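You operate a simulated robot arm through the tools that you are given. There is no shell and no other tool. Be economical: measure what you need, move in short steps, check, and stop when the job is done.

Carry out the task below with a simulated two-armed robot. There is one attempt and no reset: what you move stays moved.

Task
Snap the yellow key tag shut and put it in the red tin.
Fine: use the jig and turn its dial back to open; put the lid back on the tin; leave the other key tags alone.

The check looks at the end state, three seconds after you hand in, the way a careful person would. Anything else that was tipped, shoved, dropped, spilled or broken makes it a failure. A push-on lid holds only when it is set on centred and level and pressed home; a screw cap is set on level and turned clockwise until tight.

Robot
Two 6-joint arms with two-finger parallel grippers on one trunk, on a base that drives. Base frame: it is fixed to the floor where the robot stands at the start and does not move with it; the origin is under the middle of the robot, x ahead of it, y to its left, z up; the surface under the hand at the start is at about z = 0.78. Readings come in m, degrees, newtons and seconds.
The left shoulder is at the start at [0.08, 0.216, 1.584], the right one opposite. With the tool pointing down near the work surface each hand reaches from about 0.1 to 0.64 m from the robot's upright axis, wherever it stands, measured 20 degrees to its own side. Places, roughly: inside of the red tin [0.4, -0.4, 0.8]; key tag jig dial [0.4, -0.2, 0.8]; pocket of the key tag jig [0.4, -0.2, 0.8]. Payload 3.43 kg a hand.
Tool frame (each hand has its own): the origin (TCP) lies between the finger pads and is the grasp point; the fingertips stand 0.03 m ahead of it; z points along the fingers, y is the line along which they close. Largest opening 0.094 m; finger width 0.028, thickness 0.01; the body of the gripper, 0.05 by 0.096 m, starts 0.055 m behind the TCP.
Orientation is that of the tool frame in the base frame, as a unit quaternion [w, x, y, z]. With the fingers straight down and closing along the base's y, the tool's x points along the base's -x, its y along +y and its z along -z.

Tools
- The arms move only by the tool move_arm. It takes "left_increments", "right_increments" or both (then of equal length, played together; a hand with none holds still); each is a list of rows, each an object of numbers (a shift or turn left out is 0, a gripper value left out holds the last): "dx", "dy", "dz": the shift along the tool's x, y, z in m; "rx", "ry", "rz": the turn, a rotation vector about the tool's x, y, z in rad. In form: [{"dx": .., "dy": .., "dz": .., "rx": .., "ry": .., "rz": ..}, ...]. A call has 1 to 20 rows; each row is the pose to reach, as a shift and turn from the pose commanded when the call began, along the tool's axes at that moment. "left_fingers" and "right_fingers" are, for a hand that has rows, the finger opening in m, from 0 to 0.094, set as the call begins (left out, the last holds). Each row takes 0.2 s and may step no farther than 0.05 m and 8.6 degrees from the row before; otherwise, or with a gripper value out of range, the whole call is refused. Where a pose cannot be reached the arm comes as near as it can. A force on the tool above 40 N (or 10 N above the force at the start of the call, whichever is more), or a blocked arm, ends the call early, and 0.2 s more pass. The fingers move at their own pace (about 0.072 m/s each) and stop on an object; they squeeze with about 32 N. The grip force told is the motor's: it shows also when the fingers shut on nothing. Time passes only in rows, and 0.2 s behind the last, so rows that repeat a pose let the fingers close. The reply holds the time, the measured pose of the TCP, the force on the tool along the base axes, the opening and the grip force, in the units named above and with some noise, with the torque about the TCP (base axes, N m) and any sound that the robot's microphone picked up.
- Cameras (640 x 400 px; columns grow to the right, rows downward): "scene" is now at [0.082, -0.0292, 1.7204]; the picture's right is [-0.51, -0.86, 0.00], its down [-0.78, 0.47, -0.41] and it looks along [0.35, -0.21, -0.91] (base axes); focal length 250 px, centre (320, 200). "left" rides on the left gripper at [0.076, -0.014, -0.102] in its tool frame; the picture's right is [0.18, 0.98, 0.00], its down [-0.75, 0.14, -0.64] and it looks along [-0.63, 0.12, 0.77] (tool axes); focal length 243 px, centre (320, 200). "right" rides on the right gripper at [0.076, 0.014, -0.102] in its tool frame; the picture's right is [-0.18, 0.98, 0.00], its down [-0.75, -0.14, -0.64] and it looks along [-0.63, -0.12, 0.77] (tool axes); focal length 243 px, centre (320, 200). There is no depth. A picture from a camera that has moved, and an enlarged one, comes with that camera's place and axes in the base frame and with its lens.
- grab_frame(camera): a new picture of that camera. The clock stands still meanwhile.
- move_column(by): slides the trunk up (or, below 0, down) by that many m; the arms and the scene camera ride with it, the base frame stays. It gives what a move gives, with no picture.
- drive_base(legs): drives the robot by 1 to 6 legs, each [ahead, left, turn to the left] in m, m and degrees, along the robot's own axes; the way and the turn of a leg run together, so that a leg with both is an arc; at most 1.5 m and 180 degrees a leg. The arms and the cameras ride along, it lands a little off, and it stops where it bumps. It gives what a move gives.
- turn_head(pan, tilt): turns the head with the scene camera to pan (to the left, within 86 degrees either way) and tilt (down, from -29 to 69), counted from straight ahead of the robot. It gives what a move gives.
- inspect(camera, box): a new picture of the part [left, top, right, bottom] of that camera's present view, enlarged. The clock stands still meanwhile.
- hand_in(): hands the job in; it is judged then, once.

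Go step by step. Nothing tells you exact positions but the pictures and the camera data: compare them with the known pose of the tool, close in by small moves and look again before you grip or let go. The budget is 120 turns and 88 pictures, counting those below and the enlarged ones. Unless the task says otherwise, let go and move clear before handing in, and close with one line.

The tools are called by a JSON object that holds its "fn" and its "kwargs". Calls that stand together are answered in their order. move_arm: Moves the arms, as the interface text tells. Its arguments: {"type":"object","properties":{"left_increments":{"type":"array"},"left_fingers":{"type":"number"},"right_increments":{"type":"array"},"right_fingers":{"type":"number"}},"required":[]} The other tools are called the same way: move_column (by) slides the trunk up or down; drive_base (legs) drives the base; turn_head (pan, tilt) turns the head that bears the scene camera; grab_frame (camera) takes a picture; inspect (camera, box) takes an enlarged picture of a part of a camera's view; hand_in () hands the job in.

At the start:

```text
time_s: 0.0
left_tcp_pos: [0.647, -0.0059, 1.1584]
left_ee_rot: [-0.001, 0.0, 1.0, 0.0]
left_force: [-0.8, 0.2, 0.5]
left_moment: [-0.02, -0.02, -0.01]
left_grip_width: 0.0941
left_grasp_force: 0.2
right_tcp_pos: [0.4069, -0.4745, 1.0327]
right_ee_rot: [0.0, -0.001, 1.0, -0.001]
right_force: [-1.2, -0.1, -0.1]
right_moment: [0.04, 0.0, 0.01]
right_grip_width: 0.0942
right_grasp_force: 0.1
trunk travel left (down, up): [-0.814, 0.026]
robot x, y, heading: [-0.0019, 0.0027, -0.2]
head pan, tilt: [-31.0, 65.7]
```

scene: 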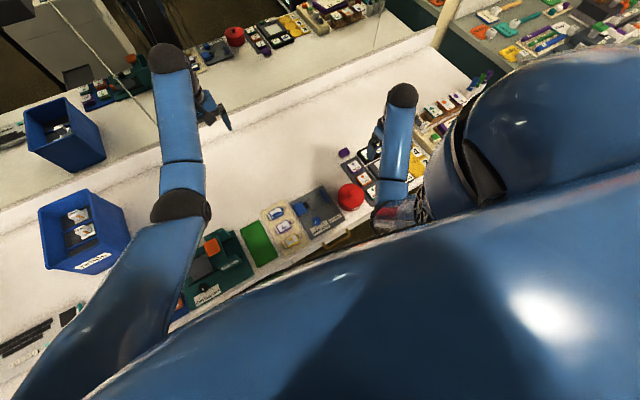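
right: 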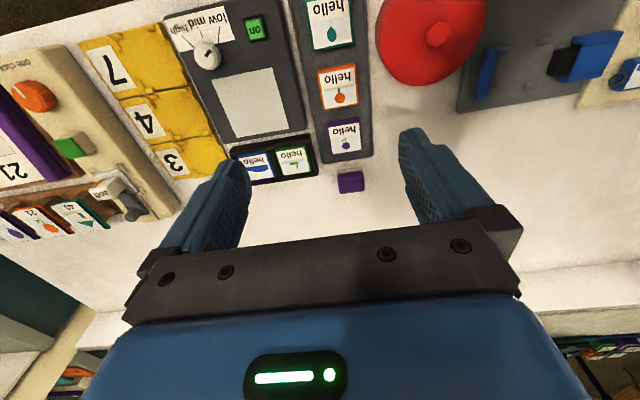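
left: 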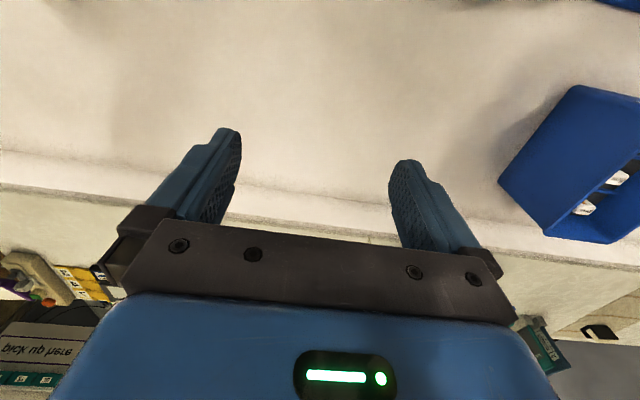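

I see a bench with several devices and a red tin near the middle; I need a closer look to find the jig, its dial and the yellow key tag.

{"fn": "inspect", "kwargs": {"camera": "scene", "box": [160, 140, 480, 340]}}

{"fn": "inspect", "kwargs": {"camera": "right", "box": [320, 0, 640, 200]}}

```text
2.00 times, centred on (320, 240) of scene
camera zoom: at [0.082, -0.0292, 1.7204], right [-0.51, -0.86, 0.0], down [-0.78, 0.47, -0.41], along [0.35, -0.21, -0.91], focal length 500 px, centre (320, 120)
```

zoom: 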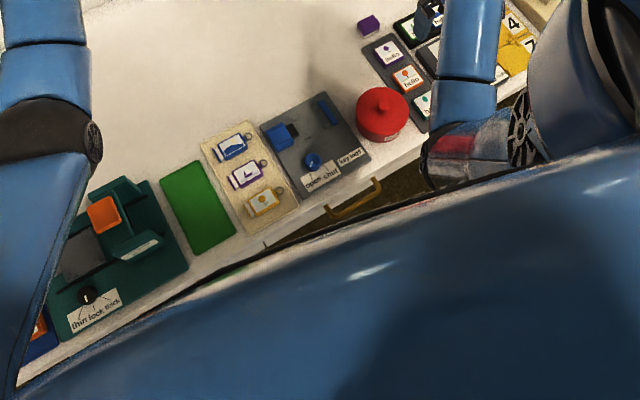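

```text
2.00 times, centred on (480, 100) of right
camera zoom: at [0.3309, -0.4594, 1.1355], right [0.18, 0.98, 0.0], down [0.75, -0.14, 0.64], along [0.63, -0.12, -0.77], focal length 485 px, centre (0, 400)
```

zoom: 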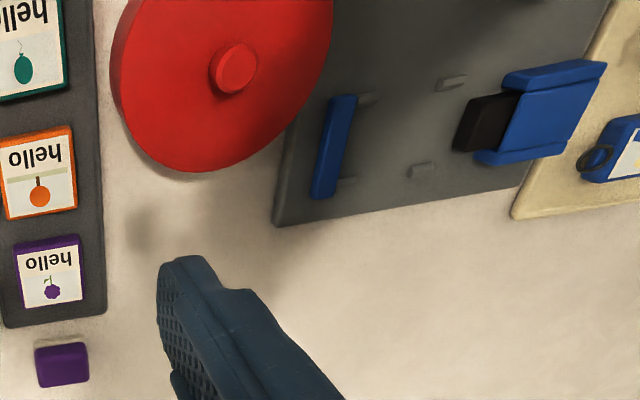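

The beige tray holds blue, purple and yellow tags, with yellow nearest the robot at about (0.35,-0.06). The grey jig has its dial at about (0.36,-0.18), and the tin is at about (0.38,-0.35). I'll move the right hand back to look at the jig from close up.

{"fn": "move_arm", "kwargs": {"right_increments": [{"dx": 0.02, "dy": 0.035}, {"dx": 0.04, "dy": 0.07}, {"dx": 0.06, "dy": 0.105}, {"dx": 0.08, "dy": 0.14}, {"dx": 0.1, "dy": 0.175}, {"dx": 0.12, "dy": 0.21}, {"dx": 0.14, "dy": 0.245}, {"dx": 0.16, "dy": 0.28}, {"dx": 0.16, "dy": 0.28}]}}

{"fn": "grab_frame", "kwargs": {"camera": "right"}}

{"fn": "grab_frame", "kwargs": {"camera": "scene"}}

```text
time_s: 2.0
left_tcp_pos: [0.6481, -0.0035, 1.1588]
left_ee_rot: [0.0, 0.0, 1.0, 0.0]
left_force: [-0.3, -0.8, -0.4]
left_moment: [-0.03, 0.0, -0.01]
left_grip_width: 0.094
left_grasp_force: 0.0
right_tcp_pos: [0.245, -0.1957, 1.0323]
right_ee_rot: [0.001, 0.0, 1.0, -0.001]
right_force: [0.1, 0.3, -0.5]
right_moment: [-0.02, 0.0, -0.01]
right_grip_width: 0.094
right_grasp_force: 0.2
right hand out of reach, approached as far as the arm can: row 1, 2, 3, 4, 5, 6
trunk travel left (down, up): [-0.814, 0.026]
robot x, y, heading: [-0.0001, -0.0, -0.2]
head pan, tilt: [-31.0, 65.7]
```

```text
82 pictures are left
camera right: at [0.1701, -0.1799, 1.1335], right [0.18, 0.98, 0.0], down [0.75, -0.14, 0.64], along [0.63, -0.12, -0.76], focal length 243 px, centre (320, 200)
```

right: 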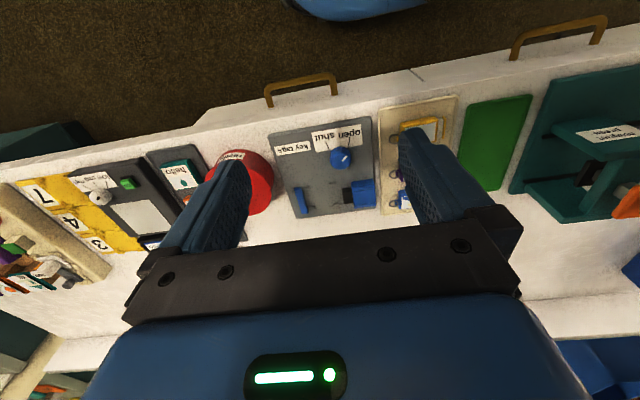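

```text
81 pictures are left
camera scene: at [0.0822, -0.0293, 1.7203], right [-0.51, -0.86, 0.0], down [-0.78, 0.47, -0.41], along [0.35, -0.21, -0.91], focal length 250 px, centre (320, 200)
```

scene: 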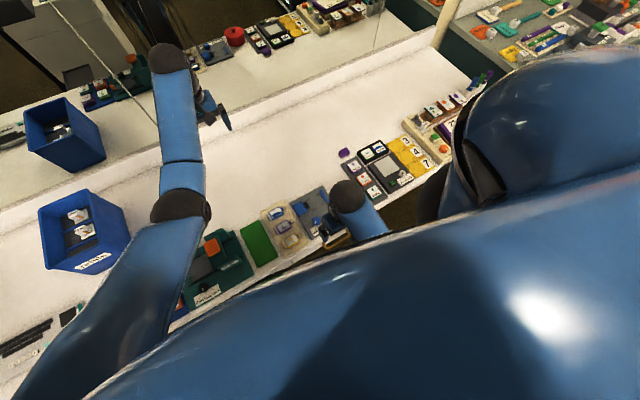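

Good view from here; I'll enlarge the jig and tray.

{"fn": "inspect", "kwargs": {"camera": "right", "box": [200, 90, 460, 250]}}

{"fn": "inspect", "kwargs": {"camera": "right", "box": [270, 110, 430, 215]}}

```text
2.46 times, centred on (330, 170) of right
camera zoom: at [0.1701, -0.1799, 1.1335], right [0.18, 0.98, 0.0], down [0.75, -0.14, 0.64], along [0.63, -0.12, -0.76], focal length 597 px, centre (295, 274)
```

zoom: 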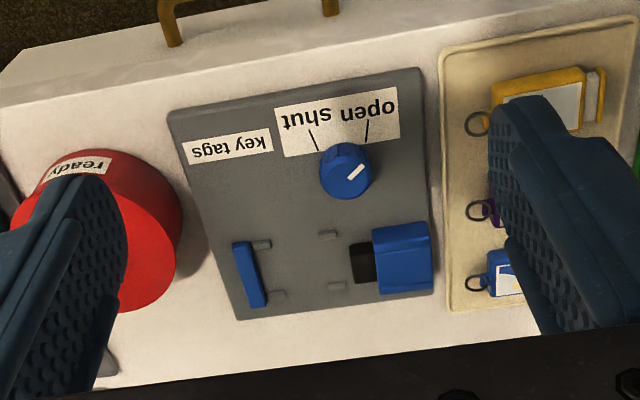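

```text
3.81 times, centred on (350, 162) of right
camera zoom: at [0.1701, -0.1799, 1.1335], right [0.18, 0.98, 0.0], down [0.75, -0.14, 0.64], along [0.63, -0.12, -0.76], focal length 924 px, centre (206, 343)
```

zoom: 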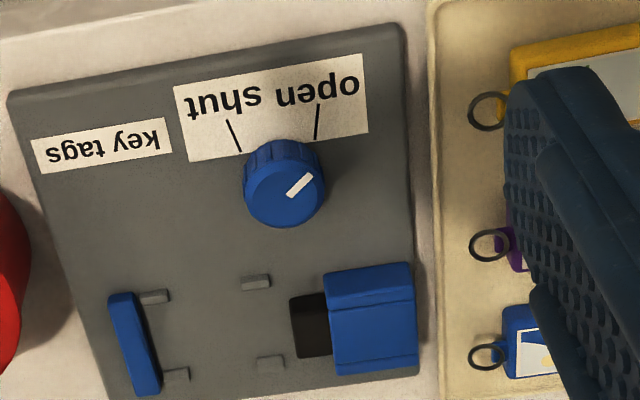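

The dial mark seems to sit near "open" and the jaw on the +y side is retracted. The fingers hide the yellow tag, so I'll shift toward +y and lower for a clear view.

{"fn": "move_arm", "kwargs": {"right_increments": [{"dy": 0.04, "dz": 0.02}, {"dy": 0.08, "dz": 0.04}, {"dy": 0.12, "dz": 0.06}, {"dy": 0.13, "dz": 0.08}, {"dy": 0.13, "dz": 0.08}]}}

{"fn": "grab_frame", "kwargs": {"camera": "right"}}

```text
time_s: 3.2
left_tcp_pos: [0.6476, -0.004, 1.1582]
left_ee_rot: [0.0, -0.001, 1.0, -0.001]
left_force: [0.1, -0.7, 0.6]
left_moment: [-0.02, 0.0, -0.01]
left_grip_width: 0.0939
left_grasp_force: 0.1
right_tcp_pos: [0.247, -0.0641, 0.9526]
right_ee_rot: [0.002, 0.0, 1.0, -0.001]
right_force: [-0.2, -0.4, 0.0]
right_moment: [0.02, 0.01, 0.01]
right_grip_width: 0.0941
right_grasp_force: 0.0
trunk travel left (down, up): [-0.814, 0.026]
robot x, y, heading: [-0.0036, 0.0008, -0.1]
head pan, tilt: [-31.0, 65.7]
```

```text
78 pictures are left
camera right: at [0.1712, -0.0488, 1.0543], right [0.18, 0.98, 0.0], down [0.75, -0.14, 0.64], along [0.63, -0.12, -0.76], focal length 243 px, centre (320, 200)
```

right: 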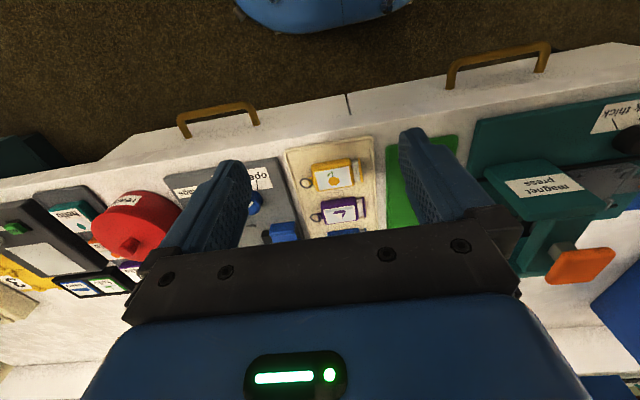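

{"fn": "inspect", "kwargs": {"camera": "right", "box": [280, 140, 392, 210]}}

```text
5.71 times, centred on (336, 175) of right
camera zoom: at [0.1712, -0.0488, 1.0543], right [0.18, 0.98, 0.0], down [0.75, -0.14, 0.64], along [0.63, -0.12, -0.76], focal length 1386 px, centre (229, 343)
```

zoom: 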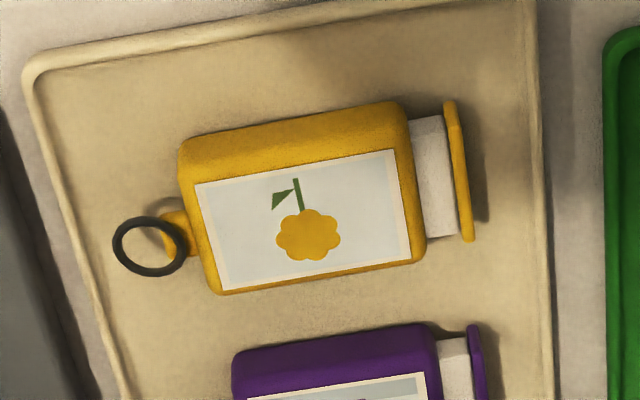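

The yellow tag is an open slider: body roughly 0.05 × 0.032 m, cap sticking out toward +y and ring toward -y. Next I'll look closely at the jig.

{"fn": "move_arm", "kwargs": {"right_increments": [{"dy": -0.04}, {"dy": -0.08}, {"dy": -0.115}, {"dy": -0.115, "dz": 0.03, "dx": -0.02}, {"dy": -0.115, "dz": 0.03, "dx": -0.02}]}}

{"fn": "inspect", "kwargs": {"camera": "right", "box": [240, 80, 400, 240]}}

```text
time_s: 4.4
left_tcp_pos: [0.6487, -0.0072, 1.1575]
left_ee_rot: [0.0, 0.0, 1.0, 0.001]
left_force: [0.1, -0.1, -0.1]
left_moment: [0.03, 0.0, 0.03]
left_grip_width: 0.0944
left_grasp_force: 0.0
right_tcp_pos: [0.2688, -0.1807, 0.9222]
right_ee_rot: [0.001, 0.0, 1.0, 0.0]
right_force: [-0.3, 0.3, -0.1]
right_moment: [-0.01, 0.0, 0.03]
right_grip_width: 0.0941
right_grasp_force: 0.2
trunk travel left (down, up): [-0.814, 0.026]
robot x, y, heading: [-0.0017, -0.0005, 0.0]
head pan, tilt: [-31.0, 65.7]
```

```text
2.50 times, centred on (320, 160) of right
camera zoom: at [0.1923, -0.1652, 1.0254], right [0.18, 0.98, 0.0], down [0.75, -0.14, 0.64], along [0.63, -0.12, -0.77], focal length 606 px, centre (320, 300)
```

zoom: 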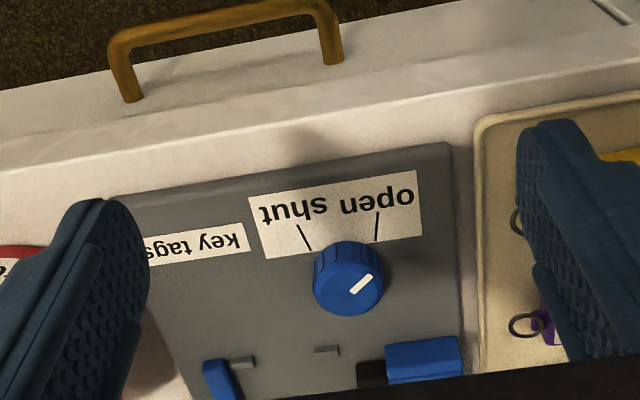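

The dial mark points toward "open". Now I'll look closely at the pocket.

{"fn": "move_arm", "kwargs": {"right_increments": [{"dx": -0.04, "dy": -0.02}, {"dx": -0.08, "dy": -0.04}, {"dx": -0.1, "dy": -0.05}, {"dx": -0.1, "dy": -0.05}]}}

{"fn": "inspect", "kwargs": {"camera": "right", "box": [240, 80, 400, 240]}}

```text
time_s: 5.4
left_tcp_pos: [0.6463, -0.0052, 1.1598]
left_ee_rot: [0.0, 0.0, 1.0, -0.001]
left_force: [-0.5, -0.2, 0.2]
left_moment: [0.03, -0.05, 0.02]
left_grip_width: 0.0941
left_grasp_force: 0.1
right_tcp_pos: [0.3675, -0.2296, 0.9233]
right_ee_rot: [0.001, 0.0, 1.0, 0.0]
right_force: [-0.6, 0.2, -0.4]
right_moment: [-0.02, 0.02, 0.03]
right_grip_width: 0.0942
right_grasp_force: 0.1
trunk travel left (down, up): [-0.814, 0.026]
robot x, y, heading: [0.0027, 0.0009, -0.1]
head pan, tilt: [-31.0, 65.7]
```

```text
2.50 times, centred on (320, 160) of right
camera zoom: at [0.2915, -0.214, 1.0251], right [0.18, 0.98, 0.0], down [0.75, -0.14, 0.64], along [0.63, -0.12, -0.76], focal length 606 px, centre (320, 300)
```

zoom: 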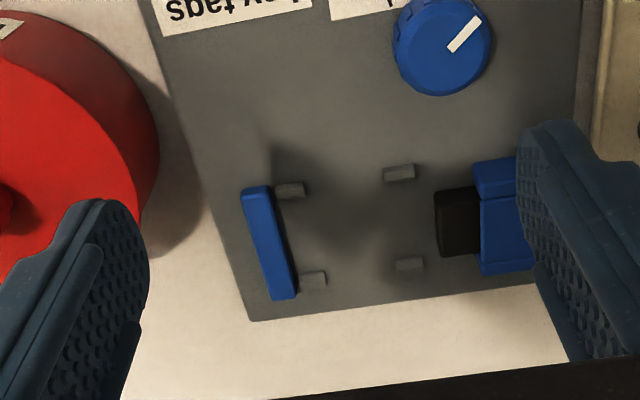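

Pocket: nubs centred near x=0.4435 and y=-0.251/-0.204, stop bar face near y=-0.257 and jaw front near y=-0.19. I'll turn the right hand 90° so it closes along x and its camera looks along -y, then see how the stop bar takes the ring.

{"fn": "move_arm", "kwargs": {"right_increments": [{"dz": -0.03, "rz": 0.145}, {"dz": -0.03, "rz": 0.29}, {"dz": -0.03, "rz": 0.435}, {"dz": -0.03, "rz": 0.58}, {"dz": -0.03, "rz": 0.725}, {"dz": -0.03, "rz": 0.87}, {"dz": -0.03, "rz": 1.015}, {"dz": -0.03, "rz": 1.16}, {"dz": -0.03, "rz": 1.305}, {"dz": -0.03, "rz": 1.45}, {"dz": -0.03, "rz": 1.5708}, {"dz": -0.03, "rz": 1.5708}]}}

{"fn": "grab_frame", "kwargs": {"camera": "right"}}

```text
time_s: 8.0
left_tcp_pos: [0.6492, -0.0054, 1.1581]
left_ee_rot: [0.0, -0.001, 1.0, 0.0]
left_force: [0.1, -0.6, 0.3]
left_moment: [0.02, -0.04, -0.01]
left_grip_width: 0.094
left_grasp_force: 0.0
right_tcp_pos: [0.3667, -0.2309, 0.9535]
right_ee_rot: [0.002, 0.708, 0.706, 0.0]
right_force: [-0.6, 0.0, -0.2]
right_moment: [0.02, -0.02, -0.02]
right_grip_width: 0.094
right_grasp_force: 0.1
trunk travel left (down, up): [-0.814, 0.026]
robot x, y, heading: [0.0023, 0.0029, 0.1]
head pan, tilt: [-31.0, 65.7]
```

```text
74 pictures are left
camera right: at [0.3817, -0.1532, 1.055], right [0.98, -0.19, 0.0], down [-0.14, -0.75, 0.64], along [-0.12, -0.63, -0.77], focal length 243 px, centre (320, 200)
```

right: 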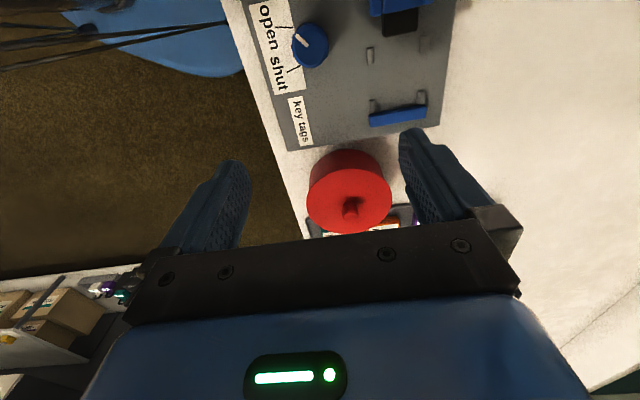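

Now I'll back off toward +y and lower for a shallower view of the bar, above the tray.

{"fn": "move_arm", "kwargs": {"right_increments": [{"dx": 0.04, "dy": 0.015}, {"dx": 0.08, "dy": 0.03}, {"dx": 0.12, "dy": 0.045, "dz": 0.015}, {"dx": 0.15, "dy": 0.055, "dz": 0.03}, {"dx": 0.18, "dy": 0.055, "dz": 0.05}, {"dx": 0.18, "dy": 0.055, "dz": 0.05}]}}

{"fn": "grab_frame", "kwargs": {"camera": "right"}}

```text
time_s: 9.4
left_tcp_pos: [0.6492, -0.0051, 1.1576]
left_ee_rot: [0.0, -0.001, 1.0, 0.0]
left_force: [1.1, -0.4, -0.5]
left_moment: [0.02, 0.02, 0.01]
left_grip_width: 0.0941
left_grasp_force: 0.0
right_tcp_pos: [0.4209, -0.0494, 0.9022]
right_ee_rot: [0.001, 0.708, 0.706, 0.0]
right_force: [-0.1, 0.3, 0.1]
right_moment: [-0.01, 0.0, 0.0]
right_grip_width: 0.0939
right_grasp_force: 0.1
trunk travel left (down, up): [-0.814, 0.026]
robot x, y, heading: [-0.0024, -0.0001, -0.0]
head pan, tilt: [-31.0, 65.7]
```

```text
73 pictures are left
camera right: at [0.436, 0.0278, 1.0047], right [0.98, -0.18, 0.0], down [-0.14, -0.75, 0.64], along [-0.12, -0.63, -0.77], focal length 243 px, centre (320, 200)
```

right: 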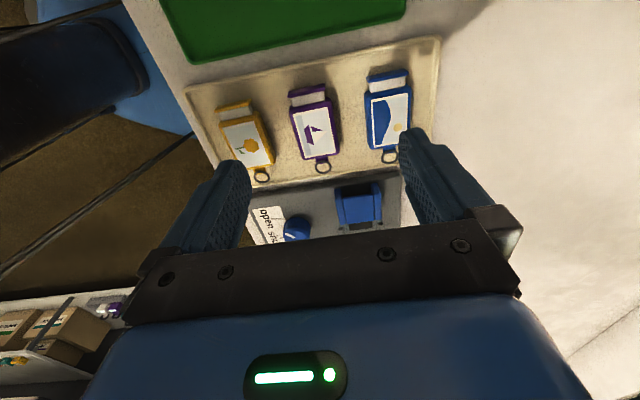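

The jaw hides the bar from here, but the tags are clear; I'll measure them.

{"fn": "inspect", "kwargs": {"camera": "right", "box": [200, 60, 420, 200]}}

{"fn": "inspect", "kwargs": {"camera": "right", "box": [210, 90, 290, 190]}}

```text
2.86 times, centred on (310, 130) of right
camera zoom: at [0.436, 0.0278, 1.0047], right [0.98, -0.18, 0.0], down [-0.14, -0.75, 0.64], along [-0.12, -0.63, -0.77], focal length 693 px, centre (349, 400)
```

zoom: 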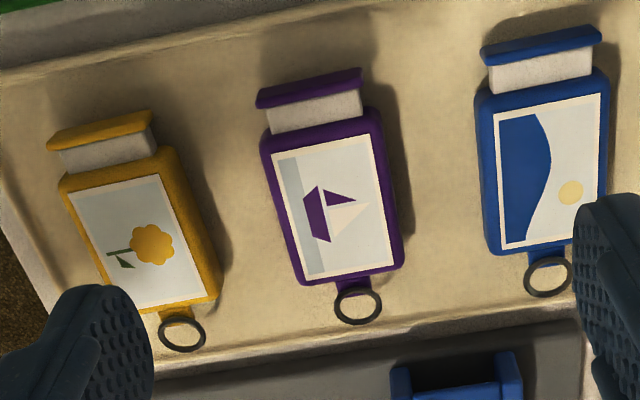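

```text
4.00 times, centred on (250, 140) of right
camera zoom: at [0.436, 0.0278, 1.0047], right [0.98, -0.18, 0.0], down [-0.14, -0.75, 0.64], along [-0.12, -0.63, -0.77], focal length 970 px, centre (600, 440)
```

zoom: 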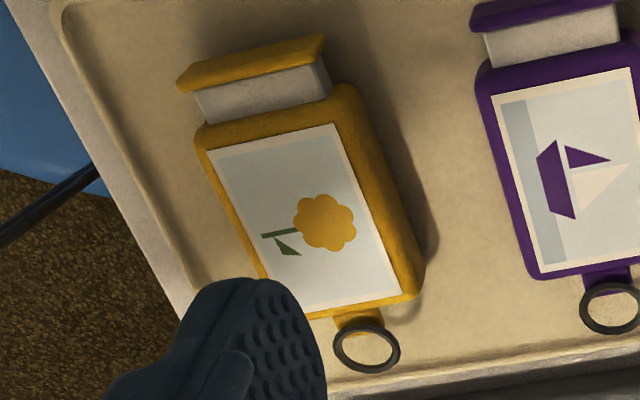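

The yellow tag is centred at about (0.351, -0.064), top z ≈ 0.80, width 0.034 along x, about 0.03 m clear of the purple one. I'll check the bar once more from a nearer spot that sees over the jaw.

{"fn": "move_arm", "kwargs": {"right_increments": [{"dx": -0.04, "dy": 0.01}, {"dx": -0.08, "dy": 0.01}, {"dx": -0.08, "dy": 0.01}]}}

{"fn": "inspect", "kwargs": {"camera": "right", "box": [240, 100, 400, 240]}}

```text
time_s: 10.2
left_tcp_pos: [0.6483, -0.0049, 1.158]
left_ee_rot: [-0.001, 0.0, 1.0, 0.0]
left_force: [0.4, -0.3, 0.2]
left_moment: [0.0, -0.03, 0.02]
left_grip_width: 0.0939
left_grasp_force: 0.1
right_tcp_pos: [0.4328, -0.1302, 0.9039]
right_ee_rot: [0.001, 0.707, 0.707, -0.001]
right_force: [0.0, 0.2, -0.1]
right_moment: [0.02, -0.02, -0.01]
right_grip_width: 0.094
right_grasp_force: 0.1
trunk travel left (down, up): [-0.814, 0.026]
robot x, y, heading: [0.0012, 0.0008, -0.2]
head pan, tilt: [-31.0, 65.7]
```

```text
2.86 times, centred on (320, 170) of right
camera zoom: at [0.4471, -0.0527, 1.0056], right [0.98, -0.18, 0.0], down [-0.14, -0.75, 0.64], along [-0.12, -0.63, -0.77], focal length 693 px, centre (320, 286)
```

zoom: 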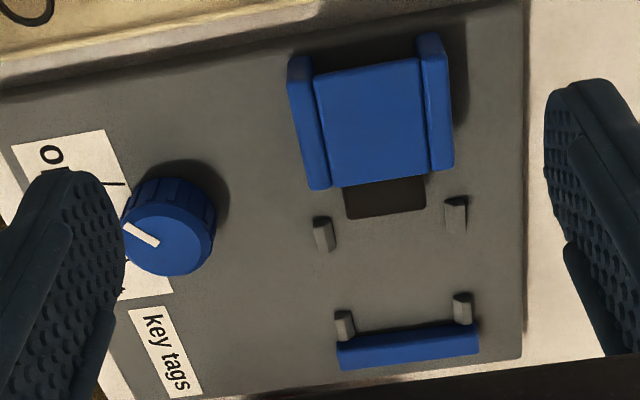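

{"fn": "inspect", "kwargs": {"camera": "right", "box": [310, 150, 370, 195]}}

{"fn": "inspect", "kwargs": {"camera": "right", "box": [265, 115, 385, 235]}}

```text
8.89 times, centred on (340, 172) of right
camera zoom: at [0.4471, -0.0527, 1.0056], right [0.98, -0.18, 0.0], down [-0.14, -0.75, 0.64], along [-0.12, -0.63, -0.77], focal length 2157 px, centre (142, 444)
```

zoom: 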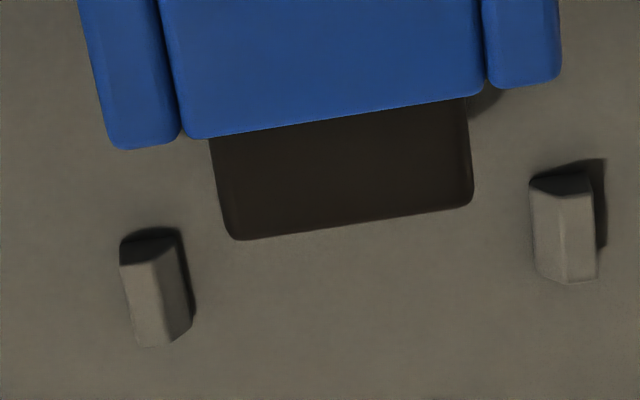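

```text
3.33 times, centred on (325, 175) of right
camera zoom: at [0.4471, -0.0527, 1.0056], right [0.98, -0.18, 0.0], down [-0.14, -0.75, 0.64], along [-0.12, -0.63, -0.77], focal length 809 px, centre (303, 283)
```

zoom: 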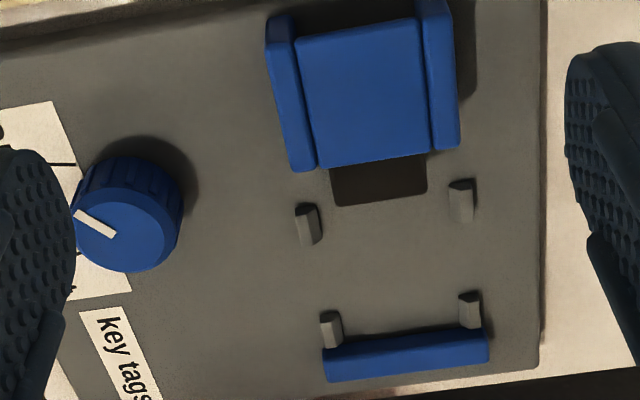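

The nubs are chamfered guides and the bar is a low stop, while the tag's ring sits high enough to pass over it. So the body should sit centred at about (0.4435, -0.229). I'll go above the yellow tag with a narrowed gripper and check alignment.

{"fn": "move_arm", "kwargs": {"right_fingers": 0.056, "right_increments": [{"dx": 0.033, "dy": -0.03}, {"dx": 0.066, "dy": -0.06}, {"dx": 0.066, "dy": -0.082}, {"dx": 0.066, "dy": -0.082, "dz": 0.02}, {"dx": 0.066, "dy": -0.082, "dz": 0.04}, {"dx": 0.066, "dy": -0.082, "dz": 0.04}]}}

{"fn": "grab_frame", "kwargs": {"camera": "right"}}

```text
time_s: 11.6
left_tcp_pos: [0.6478, -0.0054, 1.1588]
left_ee_rot: [0.0, -0.001, 1.0, 0.0]
left_force: [0.1, 0.4, -0.1]
left_moment: [0.05, 0.0, 0.04]
left_grip_width: 0.0938
left_grasp_force: 0.0
right_tcp_pos: [0.351, -0.0639, 0.8637]
right_ee_rot: [0.002, 0.707, 0.707, 0.001]
right_force: [0.3, -1.1, 0.2]
right_moment: [-0.03, -0.03, -0.03]
right_grip_width: 0.0559
right_grasp_force: 0.0
trunk travel left (down, up): [-0.814, 0.026]
robot x, y, heading: [-0.0004, 0.0029, -0.0]
head pan, tilt: [-31.0, 65.7]
```

```text
67 pictures are left
camera right: at [0.3647, 0.0134, 0.9652], right [0.98, -0.18, 0.0], down [-0.14, -0.75, 0.64], along [-0.12, -0.63, -0.77], focal length 243 px, centre (320, 200)
```

right: 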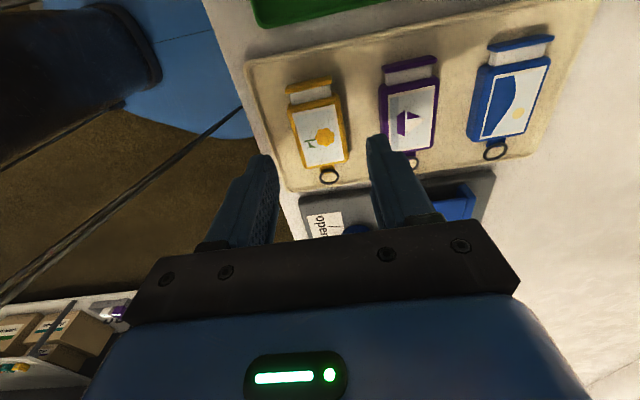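

Alignment holds (tag centre about 0.350, -0.064). Descending to grip depth, then looking before closing.

{"fn": "move_arm", "kwargs": {"right_increments": [{"dz": 0.015}, {"dz": 0.03}, {"dz": 0.04}, {"dz": 0.043}, {"dz": 0.043}]}}

{"fn": "inspect", "kwargs": {"camera": "right", "box": [200, 60, 440, 240]}}

```text
time_s: 12.8
left_tcp_pos: [0.649, -0.0055, 1.1578]
left_ee_rot: [0.0, 0.0, 1.0, 0.0]
left_force: [-0.1, -0.5, -0.5]
left_moment: [0.01, 0.01, -0.04]
left_grip_width: 0.094
left_grasp_force: 0.0
right_tcp_pos: [0.3506, -0.0634, 0.8203]
right_ee_rot: [0.001, 0.706, 0.708, 0.001]
right_force: [0.2, 0.3, -1.0]
right_moment: [0.01, -0.01, -0.01]
right_grip_width: 0.056
right_grasp_force: 0.0
trunk travel left (down, up): [-0.814, 0.026]
robot x, y, heading: [0.0019, 0.0002, 0.2]
head pan, tilt: [-31.0, 65.7]
```

```text
2.22 times, centred on (320, 150) of right
camera zoom: at [0.3648, 0.0134, 0.9222], right [0.98, -0.18, 0.0], down [-0.14, -0.75, 0.64], along [-0.12, -0.63, -0.77], focal length 539 px, centre (320, 311)
```

zoom: 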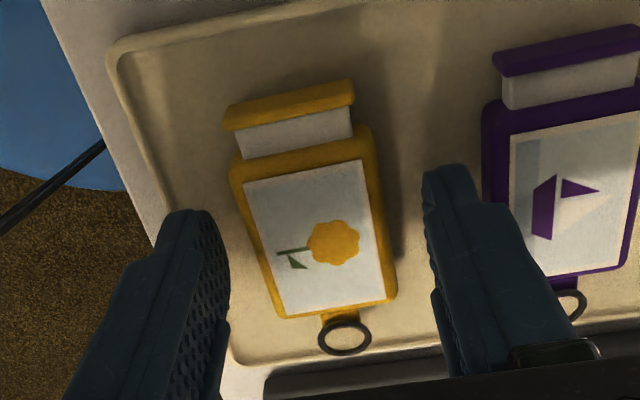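

Fingers straddle the tag cleanly; closing.

{"fn": "move_arm", "kwargs": {"right_fingers": 0.02, "right_increments": [{}, {}, {}, {}]}}

{"fn": "inspect", "kwargs": {"camera": "right", "box": [200, 60, 440, 240]}}

```text
time_s: 13.8
left_tcp_pos: [0.6491, -0.0049, 1.1573]
left_ee_rot: [0.0, 0.0, 1.0, 0.001]
left_force: [0.0, -0.4, -0.1]
left_moment: [-0.02, 0.02, 0.01]
left_grip_width: 0.0938
left_grasp_force: 0.0
right_tcp_pos: [0.3508, -0.064, 0.8206]
right_ee_rot: [0.001, 0.707, 0.707, 0.0]
right_force: [0.3, 0.2, -0.2]
right_moment: [0.01, 0.02, 0.02]
right_grip_width: 0.0369
right_grasp_force: 32.0
trunk travel left (down, up): [-0.814, 0.026]
robot x, y, heading: [-0.0011, 0.0014, 0.0]
head pan, tilt: [-31.0, 65.7]
```

```text
2.22 times, centred on (320, 150) of right
camera zoom: at [0.3648, 0.0134, 0.9224], right [0.98, -0.18, 0.0], down [-0.14, -0.75, 0.64], along [-0.12, -0.63, -0.77], focal length 539 px, centre (320, 311)
```

zoom: 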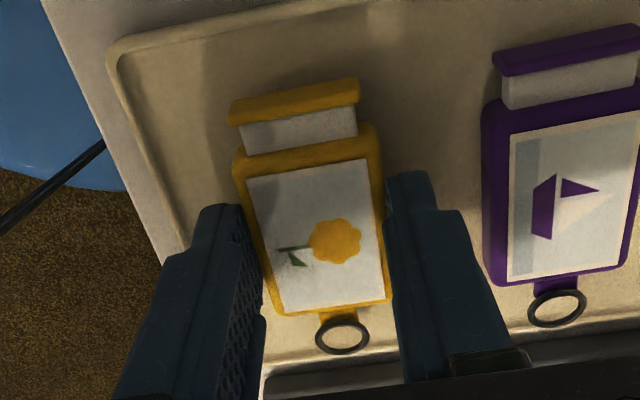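

Gripped (body 0.037 wide, about 0.052 long). Lifting and carrying it over the pocket.

{"fn": "move_arm", "kwargs": {"right_increments": [{"dz": -0.02}, {"dz": -0.04}, {"dz": -0.07}, {"dz": -0.07, "dx": -0.035, "dy": 0.02}, {"dz": -0.07, "dx": -0.07, "dy": 0.04}, {"dz": -0.07, "dx": -0.105, "dy": 0.06}, {"dz": -0.07, "dx": -0.14, "dy": 0.08}, {"dz": -0.07, "dx": -0.166, "dy": 0.093}, {"dz": -0.06, "dx": -0.166, "dy": 0.093}, {"dz": -0.06, "dx": -0.166, "dy": 0.093}]}}

{"fn": "grab_frame", "kwargs": {"camera": "right"}}

{"fn": "inspect", "kwargs": {"camera": "right", "box": [220, 60, 420, 220]}}

```text
time_s: 16.0
left_tcp_pos: [0.6485, -0.0053, 1.1583]
left_ee_rot: [0.0, 0.0, 1.0, 0.001]
left_force: [-0.2, 0.6, 0.6]
left_moment: [-0.01, -0.02, 0.0]
left_grip_width: 0.0939
left_grasp_force: 0.0
right_tcp_pos: [0.4429, -0.2312, 0.8809]
right_ee_rot: [0.001, 0.707, 0.707, 0.0]
right_force: [0.0, 0.2, -0.1]
right_moment: [-0.02, 0.02, 0.02]
right_grip_width: 0.0367
right_grasp_force: 32.4
trunk travel left (down, up): [-0.814, 0.026]
robot x, y, heading: [-0.0038, 0.002, 0.1]
head pan, tilt: [-31.0, 65.7]
```

```text
64 pictures are left
camera right: at [0.458, -0.1543, 0.983], right [0.98, -0.18, 0.0], down [-0.14, -0.75, 0.64], along [-0.12, -0.63, -0.77], focal length 243 px, centre (320, 200)
```

right: 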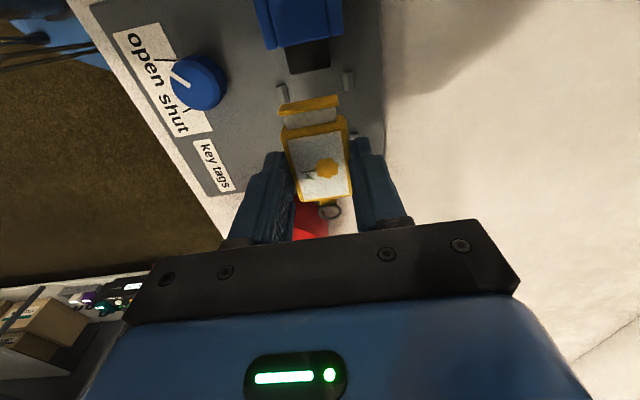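

```text
2.50 times, centred on (320, 140) of right
camera zoom: at [0.458, -0.1543, 0.983], right [0.98, -0.18, 0.0], down [-0.14, -0.75, 0.64], along [-0.12, -0.63, -0.77], focal length 606 px, centre (320, 350)
```

zoom: 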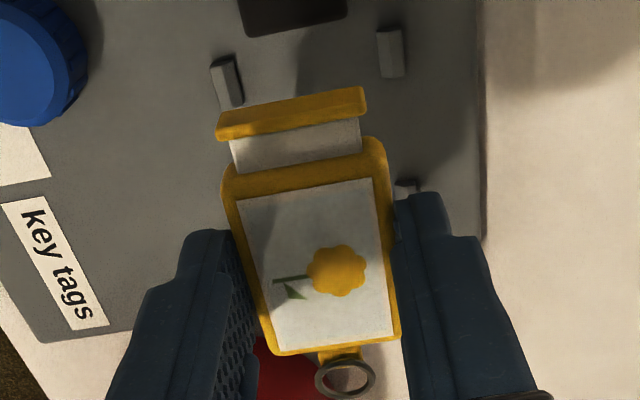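

Held tag spans y ≈ -0.256 to -0.192, between bar (≈-0.2585) and jaw (≈-0.190), and x is centred on the nubs. Lowering gently.

{"fn": "move_arm", "kwargs": {"right_increments": [{"dz": 0.015, "dy": 0.0005}, {"dz": 0.03, "dy": 0.0005}, {"dz": 0.042, "dy": 0.0005}, {"dz": 0.048, "dy": 0.0005}, {"dz": 0.048, "dy": 0.0005}]}}

{"fn": "inspect", "kwargs": {"camera": "right", "box": [220, 60, 420, 220]}}

```text
time_s: 17.2
left_tcp_pos: [0.6473, -0.0047, 1.157]
left_ee_rot: [0.0, 0.0, 1.0, 0.0]
left_force: [0.0, 1.1, 0.0]
left_moment: [-0.01, 0.0, 0.0]
left_grip_width: 0.0939
left_grasp_force: 0.1
right_tcp_pos: [0.444, -0.2294, 0.8322]
right_ee_rot: [0.001, 0.707, 0.707, 0.0]
right_force: [0.0, -1.0, -0.4]
right_moment: [-0.04, -0.02, 0.01]
right_grip_width: 0.0367
right_grasp_force: 31.7
trunk travel left (down, up): [-0.814, 0.026]
robot x, y, heading: [0.0008, -0.0062, 0.1]
head pan, tilt: [-31.0, 65.7]
```

```text
2.50 times, centred on (320, 140) of right
camera zoom: at [0.4591, -0.153, 0.9336], right [0.98, -0.18, 0.0], down [-0.14, -0.75, 0.64], along [-0.12, -0.63, -0.77], focal length 606 px, centre (320, 350)
```

zoom: 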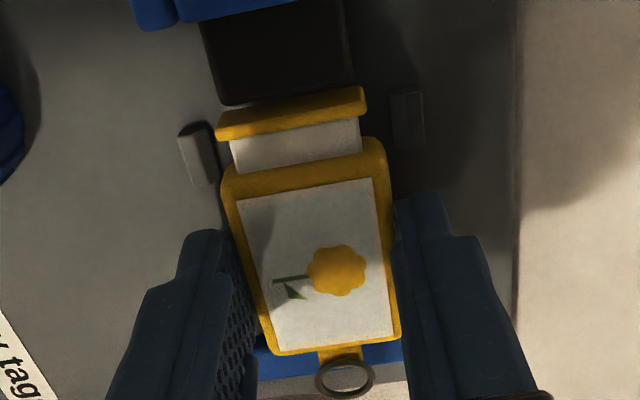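

Well aligned; continuing down in small steps.

{"fn": "move_arm", "kwargs": {"right_increments": [{"dz": 0.003, "dx": -0.001}, {"dz": 0.006, "dx": -0.001}, {"dz": 0.008, "dx": -0.001}, {"dz": 0.008, "dx": -0.001}]}}

{"fn": "inspect", "kwargs": {"camera": "right", "box": [220, 60, 420, 220]}}

```text
time_s: 18.2
left_tcp_pos: [0.6463, -0.0053, 1.1587]
left_ee_rot: [0.001, 0.0, 1.0, -0.001]
left_force: [-0.3, 0.8, 0.1]
left_moment: [-0.02, 0.0, -0.02]
left_grip_width: 0.094
left_grasp_force: 0.1
right_tcp_pos: [0.4447, -0.2322, 0.8262]
right_ee_rot: [0.003, 0.707, 0.707, 0.001]
right_force: [1.4, -1.0, 25.1]
right_moment: [0.0, 0.03, -0.01]
right_grip_width: 0.0372
right_grasp_force: 32.5
trunk travel left (down, up): [-0.814, 0.026]
robot x, y, heading: [-0.0, 0.0008, 0.1]
head pan, tilt: [-31.0, 65.7]
```

```text
2.50 times, centred on (320, 140) of right
camera zoom: at [0.4586, -0.1538, 0.9283], right [0.98, -0.18, 0.01], down [-0.15, -0.75, 0.64], along [-0.11, -0.63, -0.77], focal length 606 px, centre (320, 350)
```

zoom: 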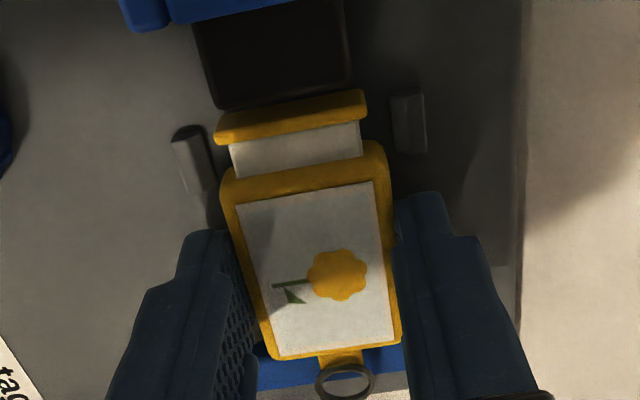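

Contact at TCP z≈0.826 with no side moment, so the tag is at or very near the seat. I'll ease off slightly, open a little and look.

{"fn": "move_arm", "kwargs": {"right_increments": [{"dz": -0.006}, {"dz": -0.006}]}}

{"fn": "move_arm", "kwargs": {"right_fingers": 0.048, "right_increments": [{}, {}, {"dz": -0.01}, {"dz": -0.03}, {"dz": -0.05}, {"dz": -0.05}]}}

{"fn": "inspect", "kwargs": {"camera": "right", "box": [220, 60, 420, 220]}}

```text
time_s: 18.8
left_tcp_pos: [0.6472, -0.0048, 1.1583]
left_ee_rot: [-0.001, 0.0, 1.0, 0.0]
left_force: [0.1, -0.9, 1.7]
left_moment: [-0.02, 0.03, -0.01]
left_grip_width: 0.0939
left_grasp_force: 0.1
right_tcp_pos: [0.4428, -0.2311, 0.8298]
right_ee_rot: [0.0, 0.707, 0.707, -0.002]
right_force: [0.7, -0.4, 0.3]
right_moment: [0.0, 0.0, 0.04]
right_grip_width: 0.0365
right_grasp_force: 31.7
trunk travel left (down, up): [-0.814, 0.026]
robot x, y, heading: [-0.0001, 0.0009, 0.1]
head pan, tilt: [-31.0, 65.7]
```

```text
time_s: 20.2
left_tcp_pos: [0.6478, -0.0052, 1.1585]
left_ee_rot: [0.0, 0.0, 1.0, 0.0]
left_force: [0.1, -0.1, 0.3]
left_moment: [-0.02, -0.02, 0.03]
left_grip_width: 0.0942
left_grasp_force: 0.0
right_tcp_pos: [0.4439, -0.2299, 0.8805]
right_ee_rot: [0.001, 0.707, 0.708, 0.001]
right_force: [0.2, 0.2, 0.0]
right_moment: [0.0, -0.02, -0.04]
right_grip_width: 0.0481
right_grasp_force: 0.1
trunk travel left (down, up): [-0.814, 0.026]
robot x, y, heading: [-0.0017, 0.0002, -0.4]
head pan, tilt: [-31.0, 65.7]
```

```text
2.50 times, centred on (320, 140) of right
camera zoom: at [0.4575, -0.1522, 0.9825], right [0.98, -0.18, 0.0], down [-0.14, -0.75, 0.64], along [-0.12, -0.63, -0.77], focal length 606 px, centre (320, 350)
```

zoom: 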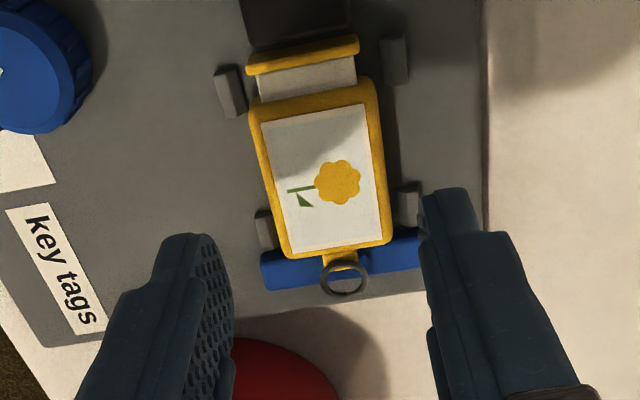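

The tag sits level between all four nubs, its body against the bar with the ring over it. Next the dial, top centred near (0.369, -0.182, 0.807); I'll go above it.

{"fn": "move_arm", "kwargs": {"right_fingers": 0.054, "right_increments": [{"dz": -0.01, "dx": 0.02, "dy": -0.03}, {"dz": -0.01, "dx": 0.04, "dy": -0.06}, {"dz": -0.01, "dx": 0.049, "dy": -0.075}, {"dz": 0.01, "dx": 0.049, "dy": -0.075}, {"dz": 0.01, "dx": 0.049, "dy": -0.075}]}}

{"fn": "inspect", "kwargs": {"camera": "right", "box": [210, 60, 450, 240]}}

```text
time_s: 21.4
left_tcp_pos: [0.6476, -0.0048, 1.1576]
left_ee_rot: [0.0, -0.001, 1.0, 0.0]
left_force: [0.1, -0.4, 0.4]
left_moment: [0.0, -0.01, 0.03]
left_grip_width: 0.0938
left_grasp_force: 0.1
right_tcp_pos: [0.3688, -0.1826, 0.871]
right_ee_rot: [0.001, 0.707, 0.707, 0.001]
right_force: [-0.8, 0.7, 0.2]
right_moment: [0.03, 0.0, 0.0]
right_grip_width: 0.054
right_grasp_force: 0.0
trunk travel left (down, up): [-0.814, 0.026]
robot x, y, heading: [0.0028, 0.0021, 0.2]
head pan, tilt: [-31.0, 65.7]
```

```text
2.22 times, centred on (330, 150) of right
camera zoom: at [0.3834, -0.1055, 0.9719], right [0.98, -0.18, 0.0], down [-0.14, -0.75, 0.64], along [-0.12, -0.63, -0.77], focal length 539 px, centre (298, 311)
```

zoom: 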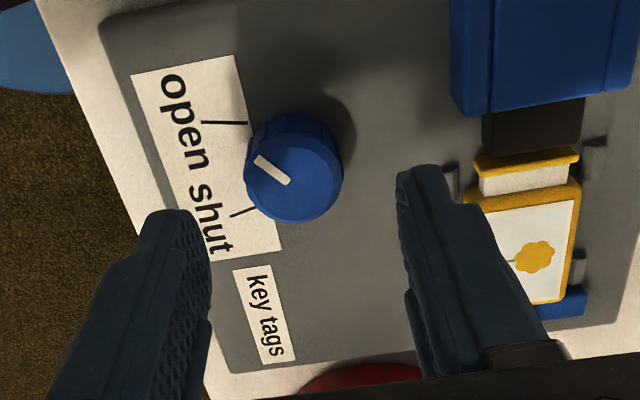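

The dial mark points at "open", and "shut" is about 80° counter-clockwise seen from above. I'll descend around the dial and grip it.

{"fn": "move_arm", "kwargs": {"right_increments": [{"dz": 0.015, "dy": -0.0015, "dx": -0.001}, {"dz": 0.03, "dy": -0.0015, "dx": -0.001}, {"dz": 0.04, "dy": -0.0015, "dx": -0.001}, {"dz": 0.044, "dy": -0.0015, "dx": -0.001}, {"dz": 0.044, "dy": -0.0015, "dx": -0.001}]}}

{"fn": "move_arm", "kwargs": {"right_fingers": 0.015, "right_increments": [{}, {}, {}, {}]}}

{"fn": "inspect", "kwargs": {"camera": "right", "box": [210, 60, 450, 240]}}

```text
time_s: 22.6
left_tcp_pos: [0.6488, -0.0046, 1.1571]
left_ee_rot: [0.0, 0.0, 1.0, 0.0]
left_force: [-0.5, -0.9, 0.5]
left_moment: [0.0, -0.02, 0.0]
left_grip_width: 0.094
left_grasp_force: 0.1
right_tcp_pos: [0.3685, -0.1829, 0.8265]
right_ee_rot: [0.0, 0.707, 0.707, -0.001]
right_force: [0.3, -0.7, -0.3]
right_moment: [-0.02, -0.01, -0.01]
right_grip_width: 0.054
right_grasp_force: 0.1
trunk travel left (down, up): [-0.814, 0.026]
robot x, y, heading: [0.0001, -0.0024, 0.1]
head pan, tilt: [-31.0, 65.7]
```

```text
time_s: 23.6
left_tcp_pos: [0.6478, -0.0052, 1.1573]
left_ee_rot: [0.0, 0.0, 1.0, 0.0]
left_force: [0.4, 0.1, 0.6]
left_moment: [-0.01, 0.0, -0.02]
left_grip_width: 0.0939
left_grasp_force: 0.0
right_tcp_pos: [0.3679, -0.1822, 0.8267]
right_ee_rot: [0.0, 0.707, 0.707, 0.001]
right_force: [-5.2, 1.1, -2.8]
right_moment: [-0.13, 0.17, 0.0]
right_grip_width: 0.0316
right_grasp_force: 45.1
trunk travel left (down, up): [-0.814, 0.026]
robot x, y, heading: [0.0042, 0.0013, 0.0]
head pan, tilt: [-31.0, 65.7]
```

```text
2.22 times, centred on (330, 150) of right
camera zoom: at [0.3817, -0.1055, 0.9281], right [0.98, -0.18, 0.0], down [-0.14, -0.75, 0.64], along [-0.12, -0.63, -0.77], focal length 539 px, centre (298, 311)
```

zoom: 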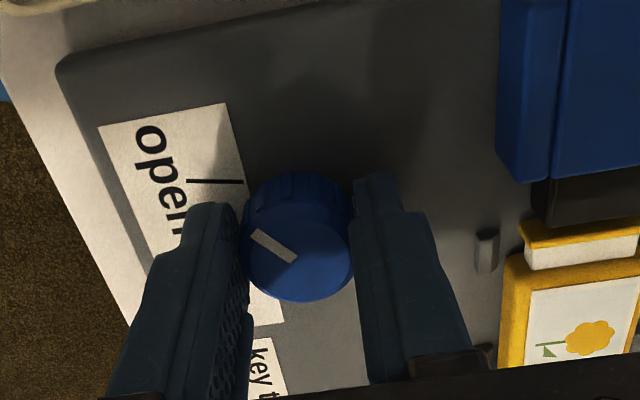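

Dial axis looks about 3 mm further toward -y than my grip, so I'll re-centre, re-grip and begin turning.

{"fn": "move_arm", "kwargs": {"right_fingers": 0.042, "right_increments": [{}, {"dx": -0.003, "dy": -0.0005}, {"dx": -0.003, "dy": -0.0005}]}}

{"fn": "move_arm", "kwargs": {"right_fingers": 0.015, "right_increments": [{}, {}, {}]}}

{"fn": "move_arm", "kwargs": {"right_increments": [{"rz": -0.12}, {"rz": -0.24}, {"rz": -0.36}, {"rz": -0.48}, {"rz": -0.6}, {"rz": -0.6}]}}

{"fn": "grab_frame", "kwargs": {"camera": "right"}}

```text
time_s: 24.4
left_tcp_pos: [0.6475, -0.0049, 1.1588]
left_ee_rot: [0.0, 0.0, 1.0, 0.001]
left_force: [-0.7, -0.1, 0.5]
left_moment: [-0.03, -0.01, 0.02]
left_grip_width: 0.0938
left_grasp_force: 0.1
right_tcp_pos: [0.3659, -0.1855, 0.825]
right_ee_rot: [0.001, 0.708, 0.707, 0.0]
right_force: [0.7, 0.2, 0.0]
right_moment: [-0.03, 0.0, 0.01]
right_grip_width: 0.0419
right_grasp_force: 0.1
trunk travel left (down, up): [-0.814, 0.026]
robot x, y, heading: [0.0025, 0.0006, -0.0]
head pan, tilt: [-31.0, 65.7]
```

```text
time_s: 25.2
left_tcp_pos: [0.6469, -0.004, 1.1585]
left_ee_rot: [0.0, 0.0, 1.0, 0.0]
left_force: [0.9, -0.6, -0.6]
left_moment: [-0.01, -0.02, 0.0]
left_grip_width: 0.0938
left_grasp_force: 0.0
right_tcp_pos: [0.3677, -0.1853, 0.8264]
right_ee_rot: [0.001, 0.707, 0.707, 0.0]
right_force: [0.2, -0.7, 0.7]
right_moment: [-0.01, 0.06, -0.02]
right_grip_width: 0.0315
right_grasp_force: 44.7
trunk travel left (down, up): [-0.814, 0.026]
robot x, y, heading: [-0.0007, -0.0019, -0.2]
head pan, tilt: [-31.0, 65.7]
```

```text
time_s: 26.6
left_tcp_pos: [0.6472, -0.0051, 1.1579]
left_ee_rot: [0.001, -0.001, 1.0, 0.0]
left_force: [0.3, 0.3, 0.8]
left_moment: [0.0, 0.02, -0.03]
left_grip_width: 0.0941
left_grasp_force: 0.1
right_tcp_pos: [0.367, -0.1856, 0.8269]
right_ee_rot: [0.001, 0.466, 0.885, -0.001]
right_force: [0.1, 1.5, 3.5]
right_moment: [0.93, 0.46, 0.04]
right_grip_width: 0.0316
right_grasp_force: 44.6
trunk travel left (down, up): [-0.814, 0.026]
robot x, y, heading: [-0.0033, 0.0005, -0.0]
head pan, tilt: [-31.0, 65.7]
```

```text
57 pictures are left
camera right: at [0.3358, -0.1137, 0.928], right [0.91, 0.4, 0.0], down [0.31, -0.7, 0.64], along [0.26, -0.59, -0.77], focal length 243 px, centre (320, 200)
```

right: 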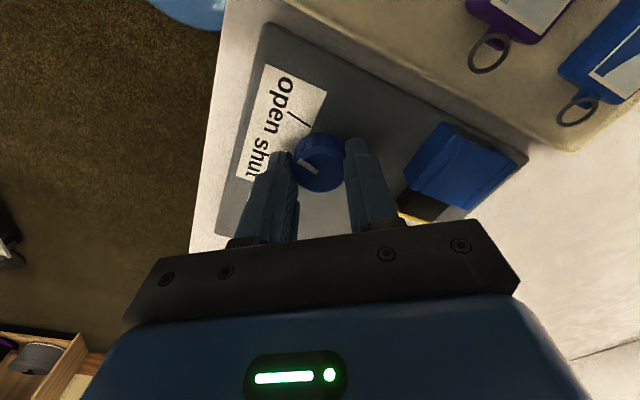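

The dial turns with the hand (34° so far). Continuing toward "shut".

{"fn": "move_arm", "kwargs": {"right_increments": [{"rz": -0.12}, {"rz": -0.24}, {"rz": -0.36}, {"rz": -0.48}, {"rz": -0.6}, {"rz": -0.72}, {"rz": -0.8}, {"rz": -0.8}]}}

{"fn": "inspect", "kwargs": {"camera": "right", "box": [210, 60, 450, 240]}}

```text
time_s: 28.4
left_tcp_pos: [0.6488, -0.0042, 1.1577]
left_ee_rot: [0.0, 0.0, 1.0, -0.001]
left_force: [-0.4, 0.8, 0.1]
left_moment: [0.05, -0.03, 0.03]
left_grip_width: 0.0941
left_grasp_force: 0.1
right_tcp_pos: [0.3668, -0.1869, 0.8261]
right_ee_rot: [0.002, 0.085, 0.996, -0.001]
right_force: [-2.0, 6.9, -4.7]
right_moment: [-0.06, -1.15, -0.04]
right_grip_width: 0.0314
right_grasp_force: 44.9
trunk travel left (down, up): [-0.814, 0.026]
robot x, y, heading: [0.0019, 0.0016, 0.0]
head pan, tilt: [-31.0, 65.7]
```

```text
2.22 times, centred on (330, 150) of right
camera zoom: at [0.2944, -0.1578, 0.9279], right [0.35, 0.94, 0.0], down [0.72, -0.26, 0.64], along [0.6, -0.22, -0.76], focal length 539 px, centre (298, 311)
```

zoom: 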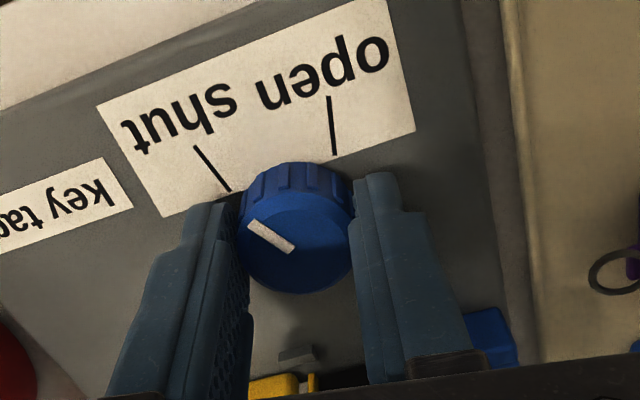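

The mark is close to "shut" and the jaw touches the cap, but no click yet. I'll turn a bit further and check.

{"fn": "move_arm", "kwargs": {"right_increments": [{"rz": -0.07}, {"rz": -0.14}, {"rz": -0.14}]}}

{"fn": "grab_frame", "kwargs": {"camera": "right"}}

{"fn": "grab_frame", "kwargs": {"camera": "scene"}}

```text
time_s: 29.2
left_tcp_pos: [0.6481, -0.0049, 1.1573]
left_ee_rot: [0.001, 0.0, 1.0, 0.0]
left_force: [0.2, 0.9, 0.2]
left_moment: [0.01, 0.0, -0.02]
left_grip_width: 0.094
left_grasp_force: 0.1
right_tcp_pos: [0.3668, -0.1858, 0.8253]
right_ee_rot: [0.001, 0.015, 1.0, -0.002]
right_force: [-1.2, 6.7, -5.3]
right_moment: [0.2, -0.73, 0.02]
right_grip_width: 0.0312
right_grasp_force: 44.7
trunk travel left (down, up): [-0.814, 0.026]
robot x, y, heading: [0.0025, -0.003, -0.2]
head pan, tilt: [-31.0, 65.7]
```

```text
55 pictures are left
camera right: at [0.2914, -0.1681, 0.928], right [0.21, 0.98, 0.0], down [0.75, -0.16, 0.64], along [0.63, -0.14, -0.77], focal length 243 px, centre (320, 200)
```

right: 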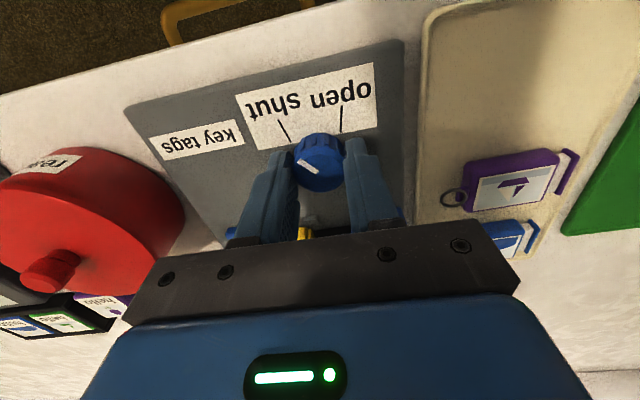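

```text
54 pictures are left
camera scene: at [0.0822, -0.0279, 1.7203], right [-0.51, -0.86, 0.0], down [-0.78, 0.47, -0.41], along [0.35, -0.21, -0.91], focal length 250 px, centre (320, 200)
```

scene: 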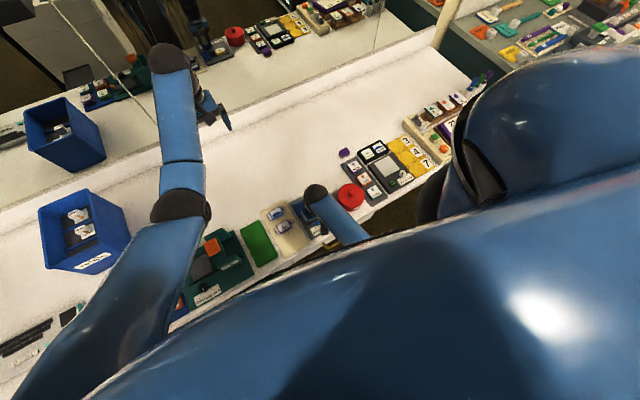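

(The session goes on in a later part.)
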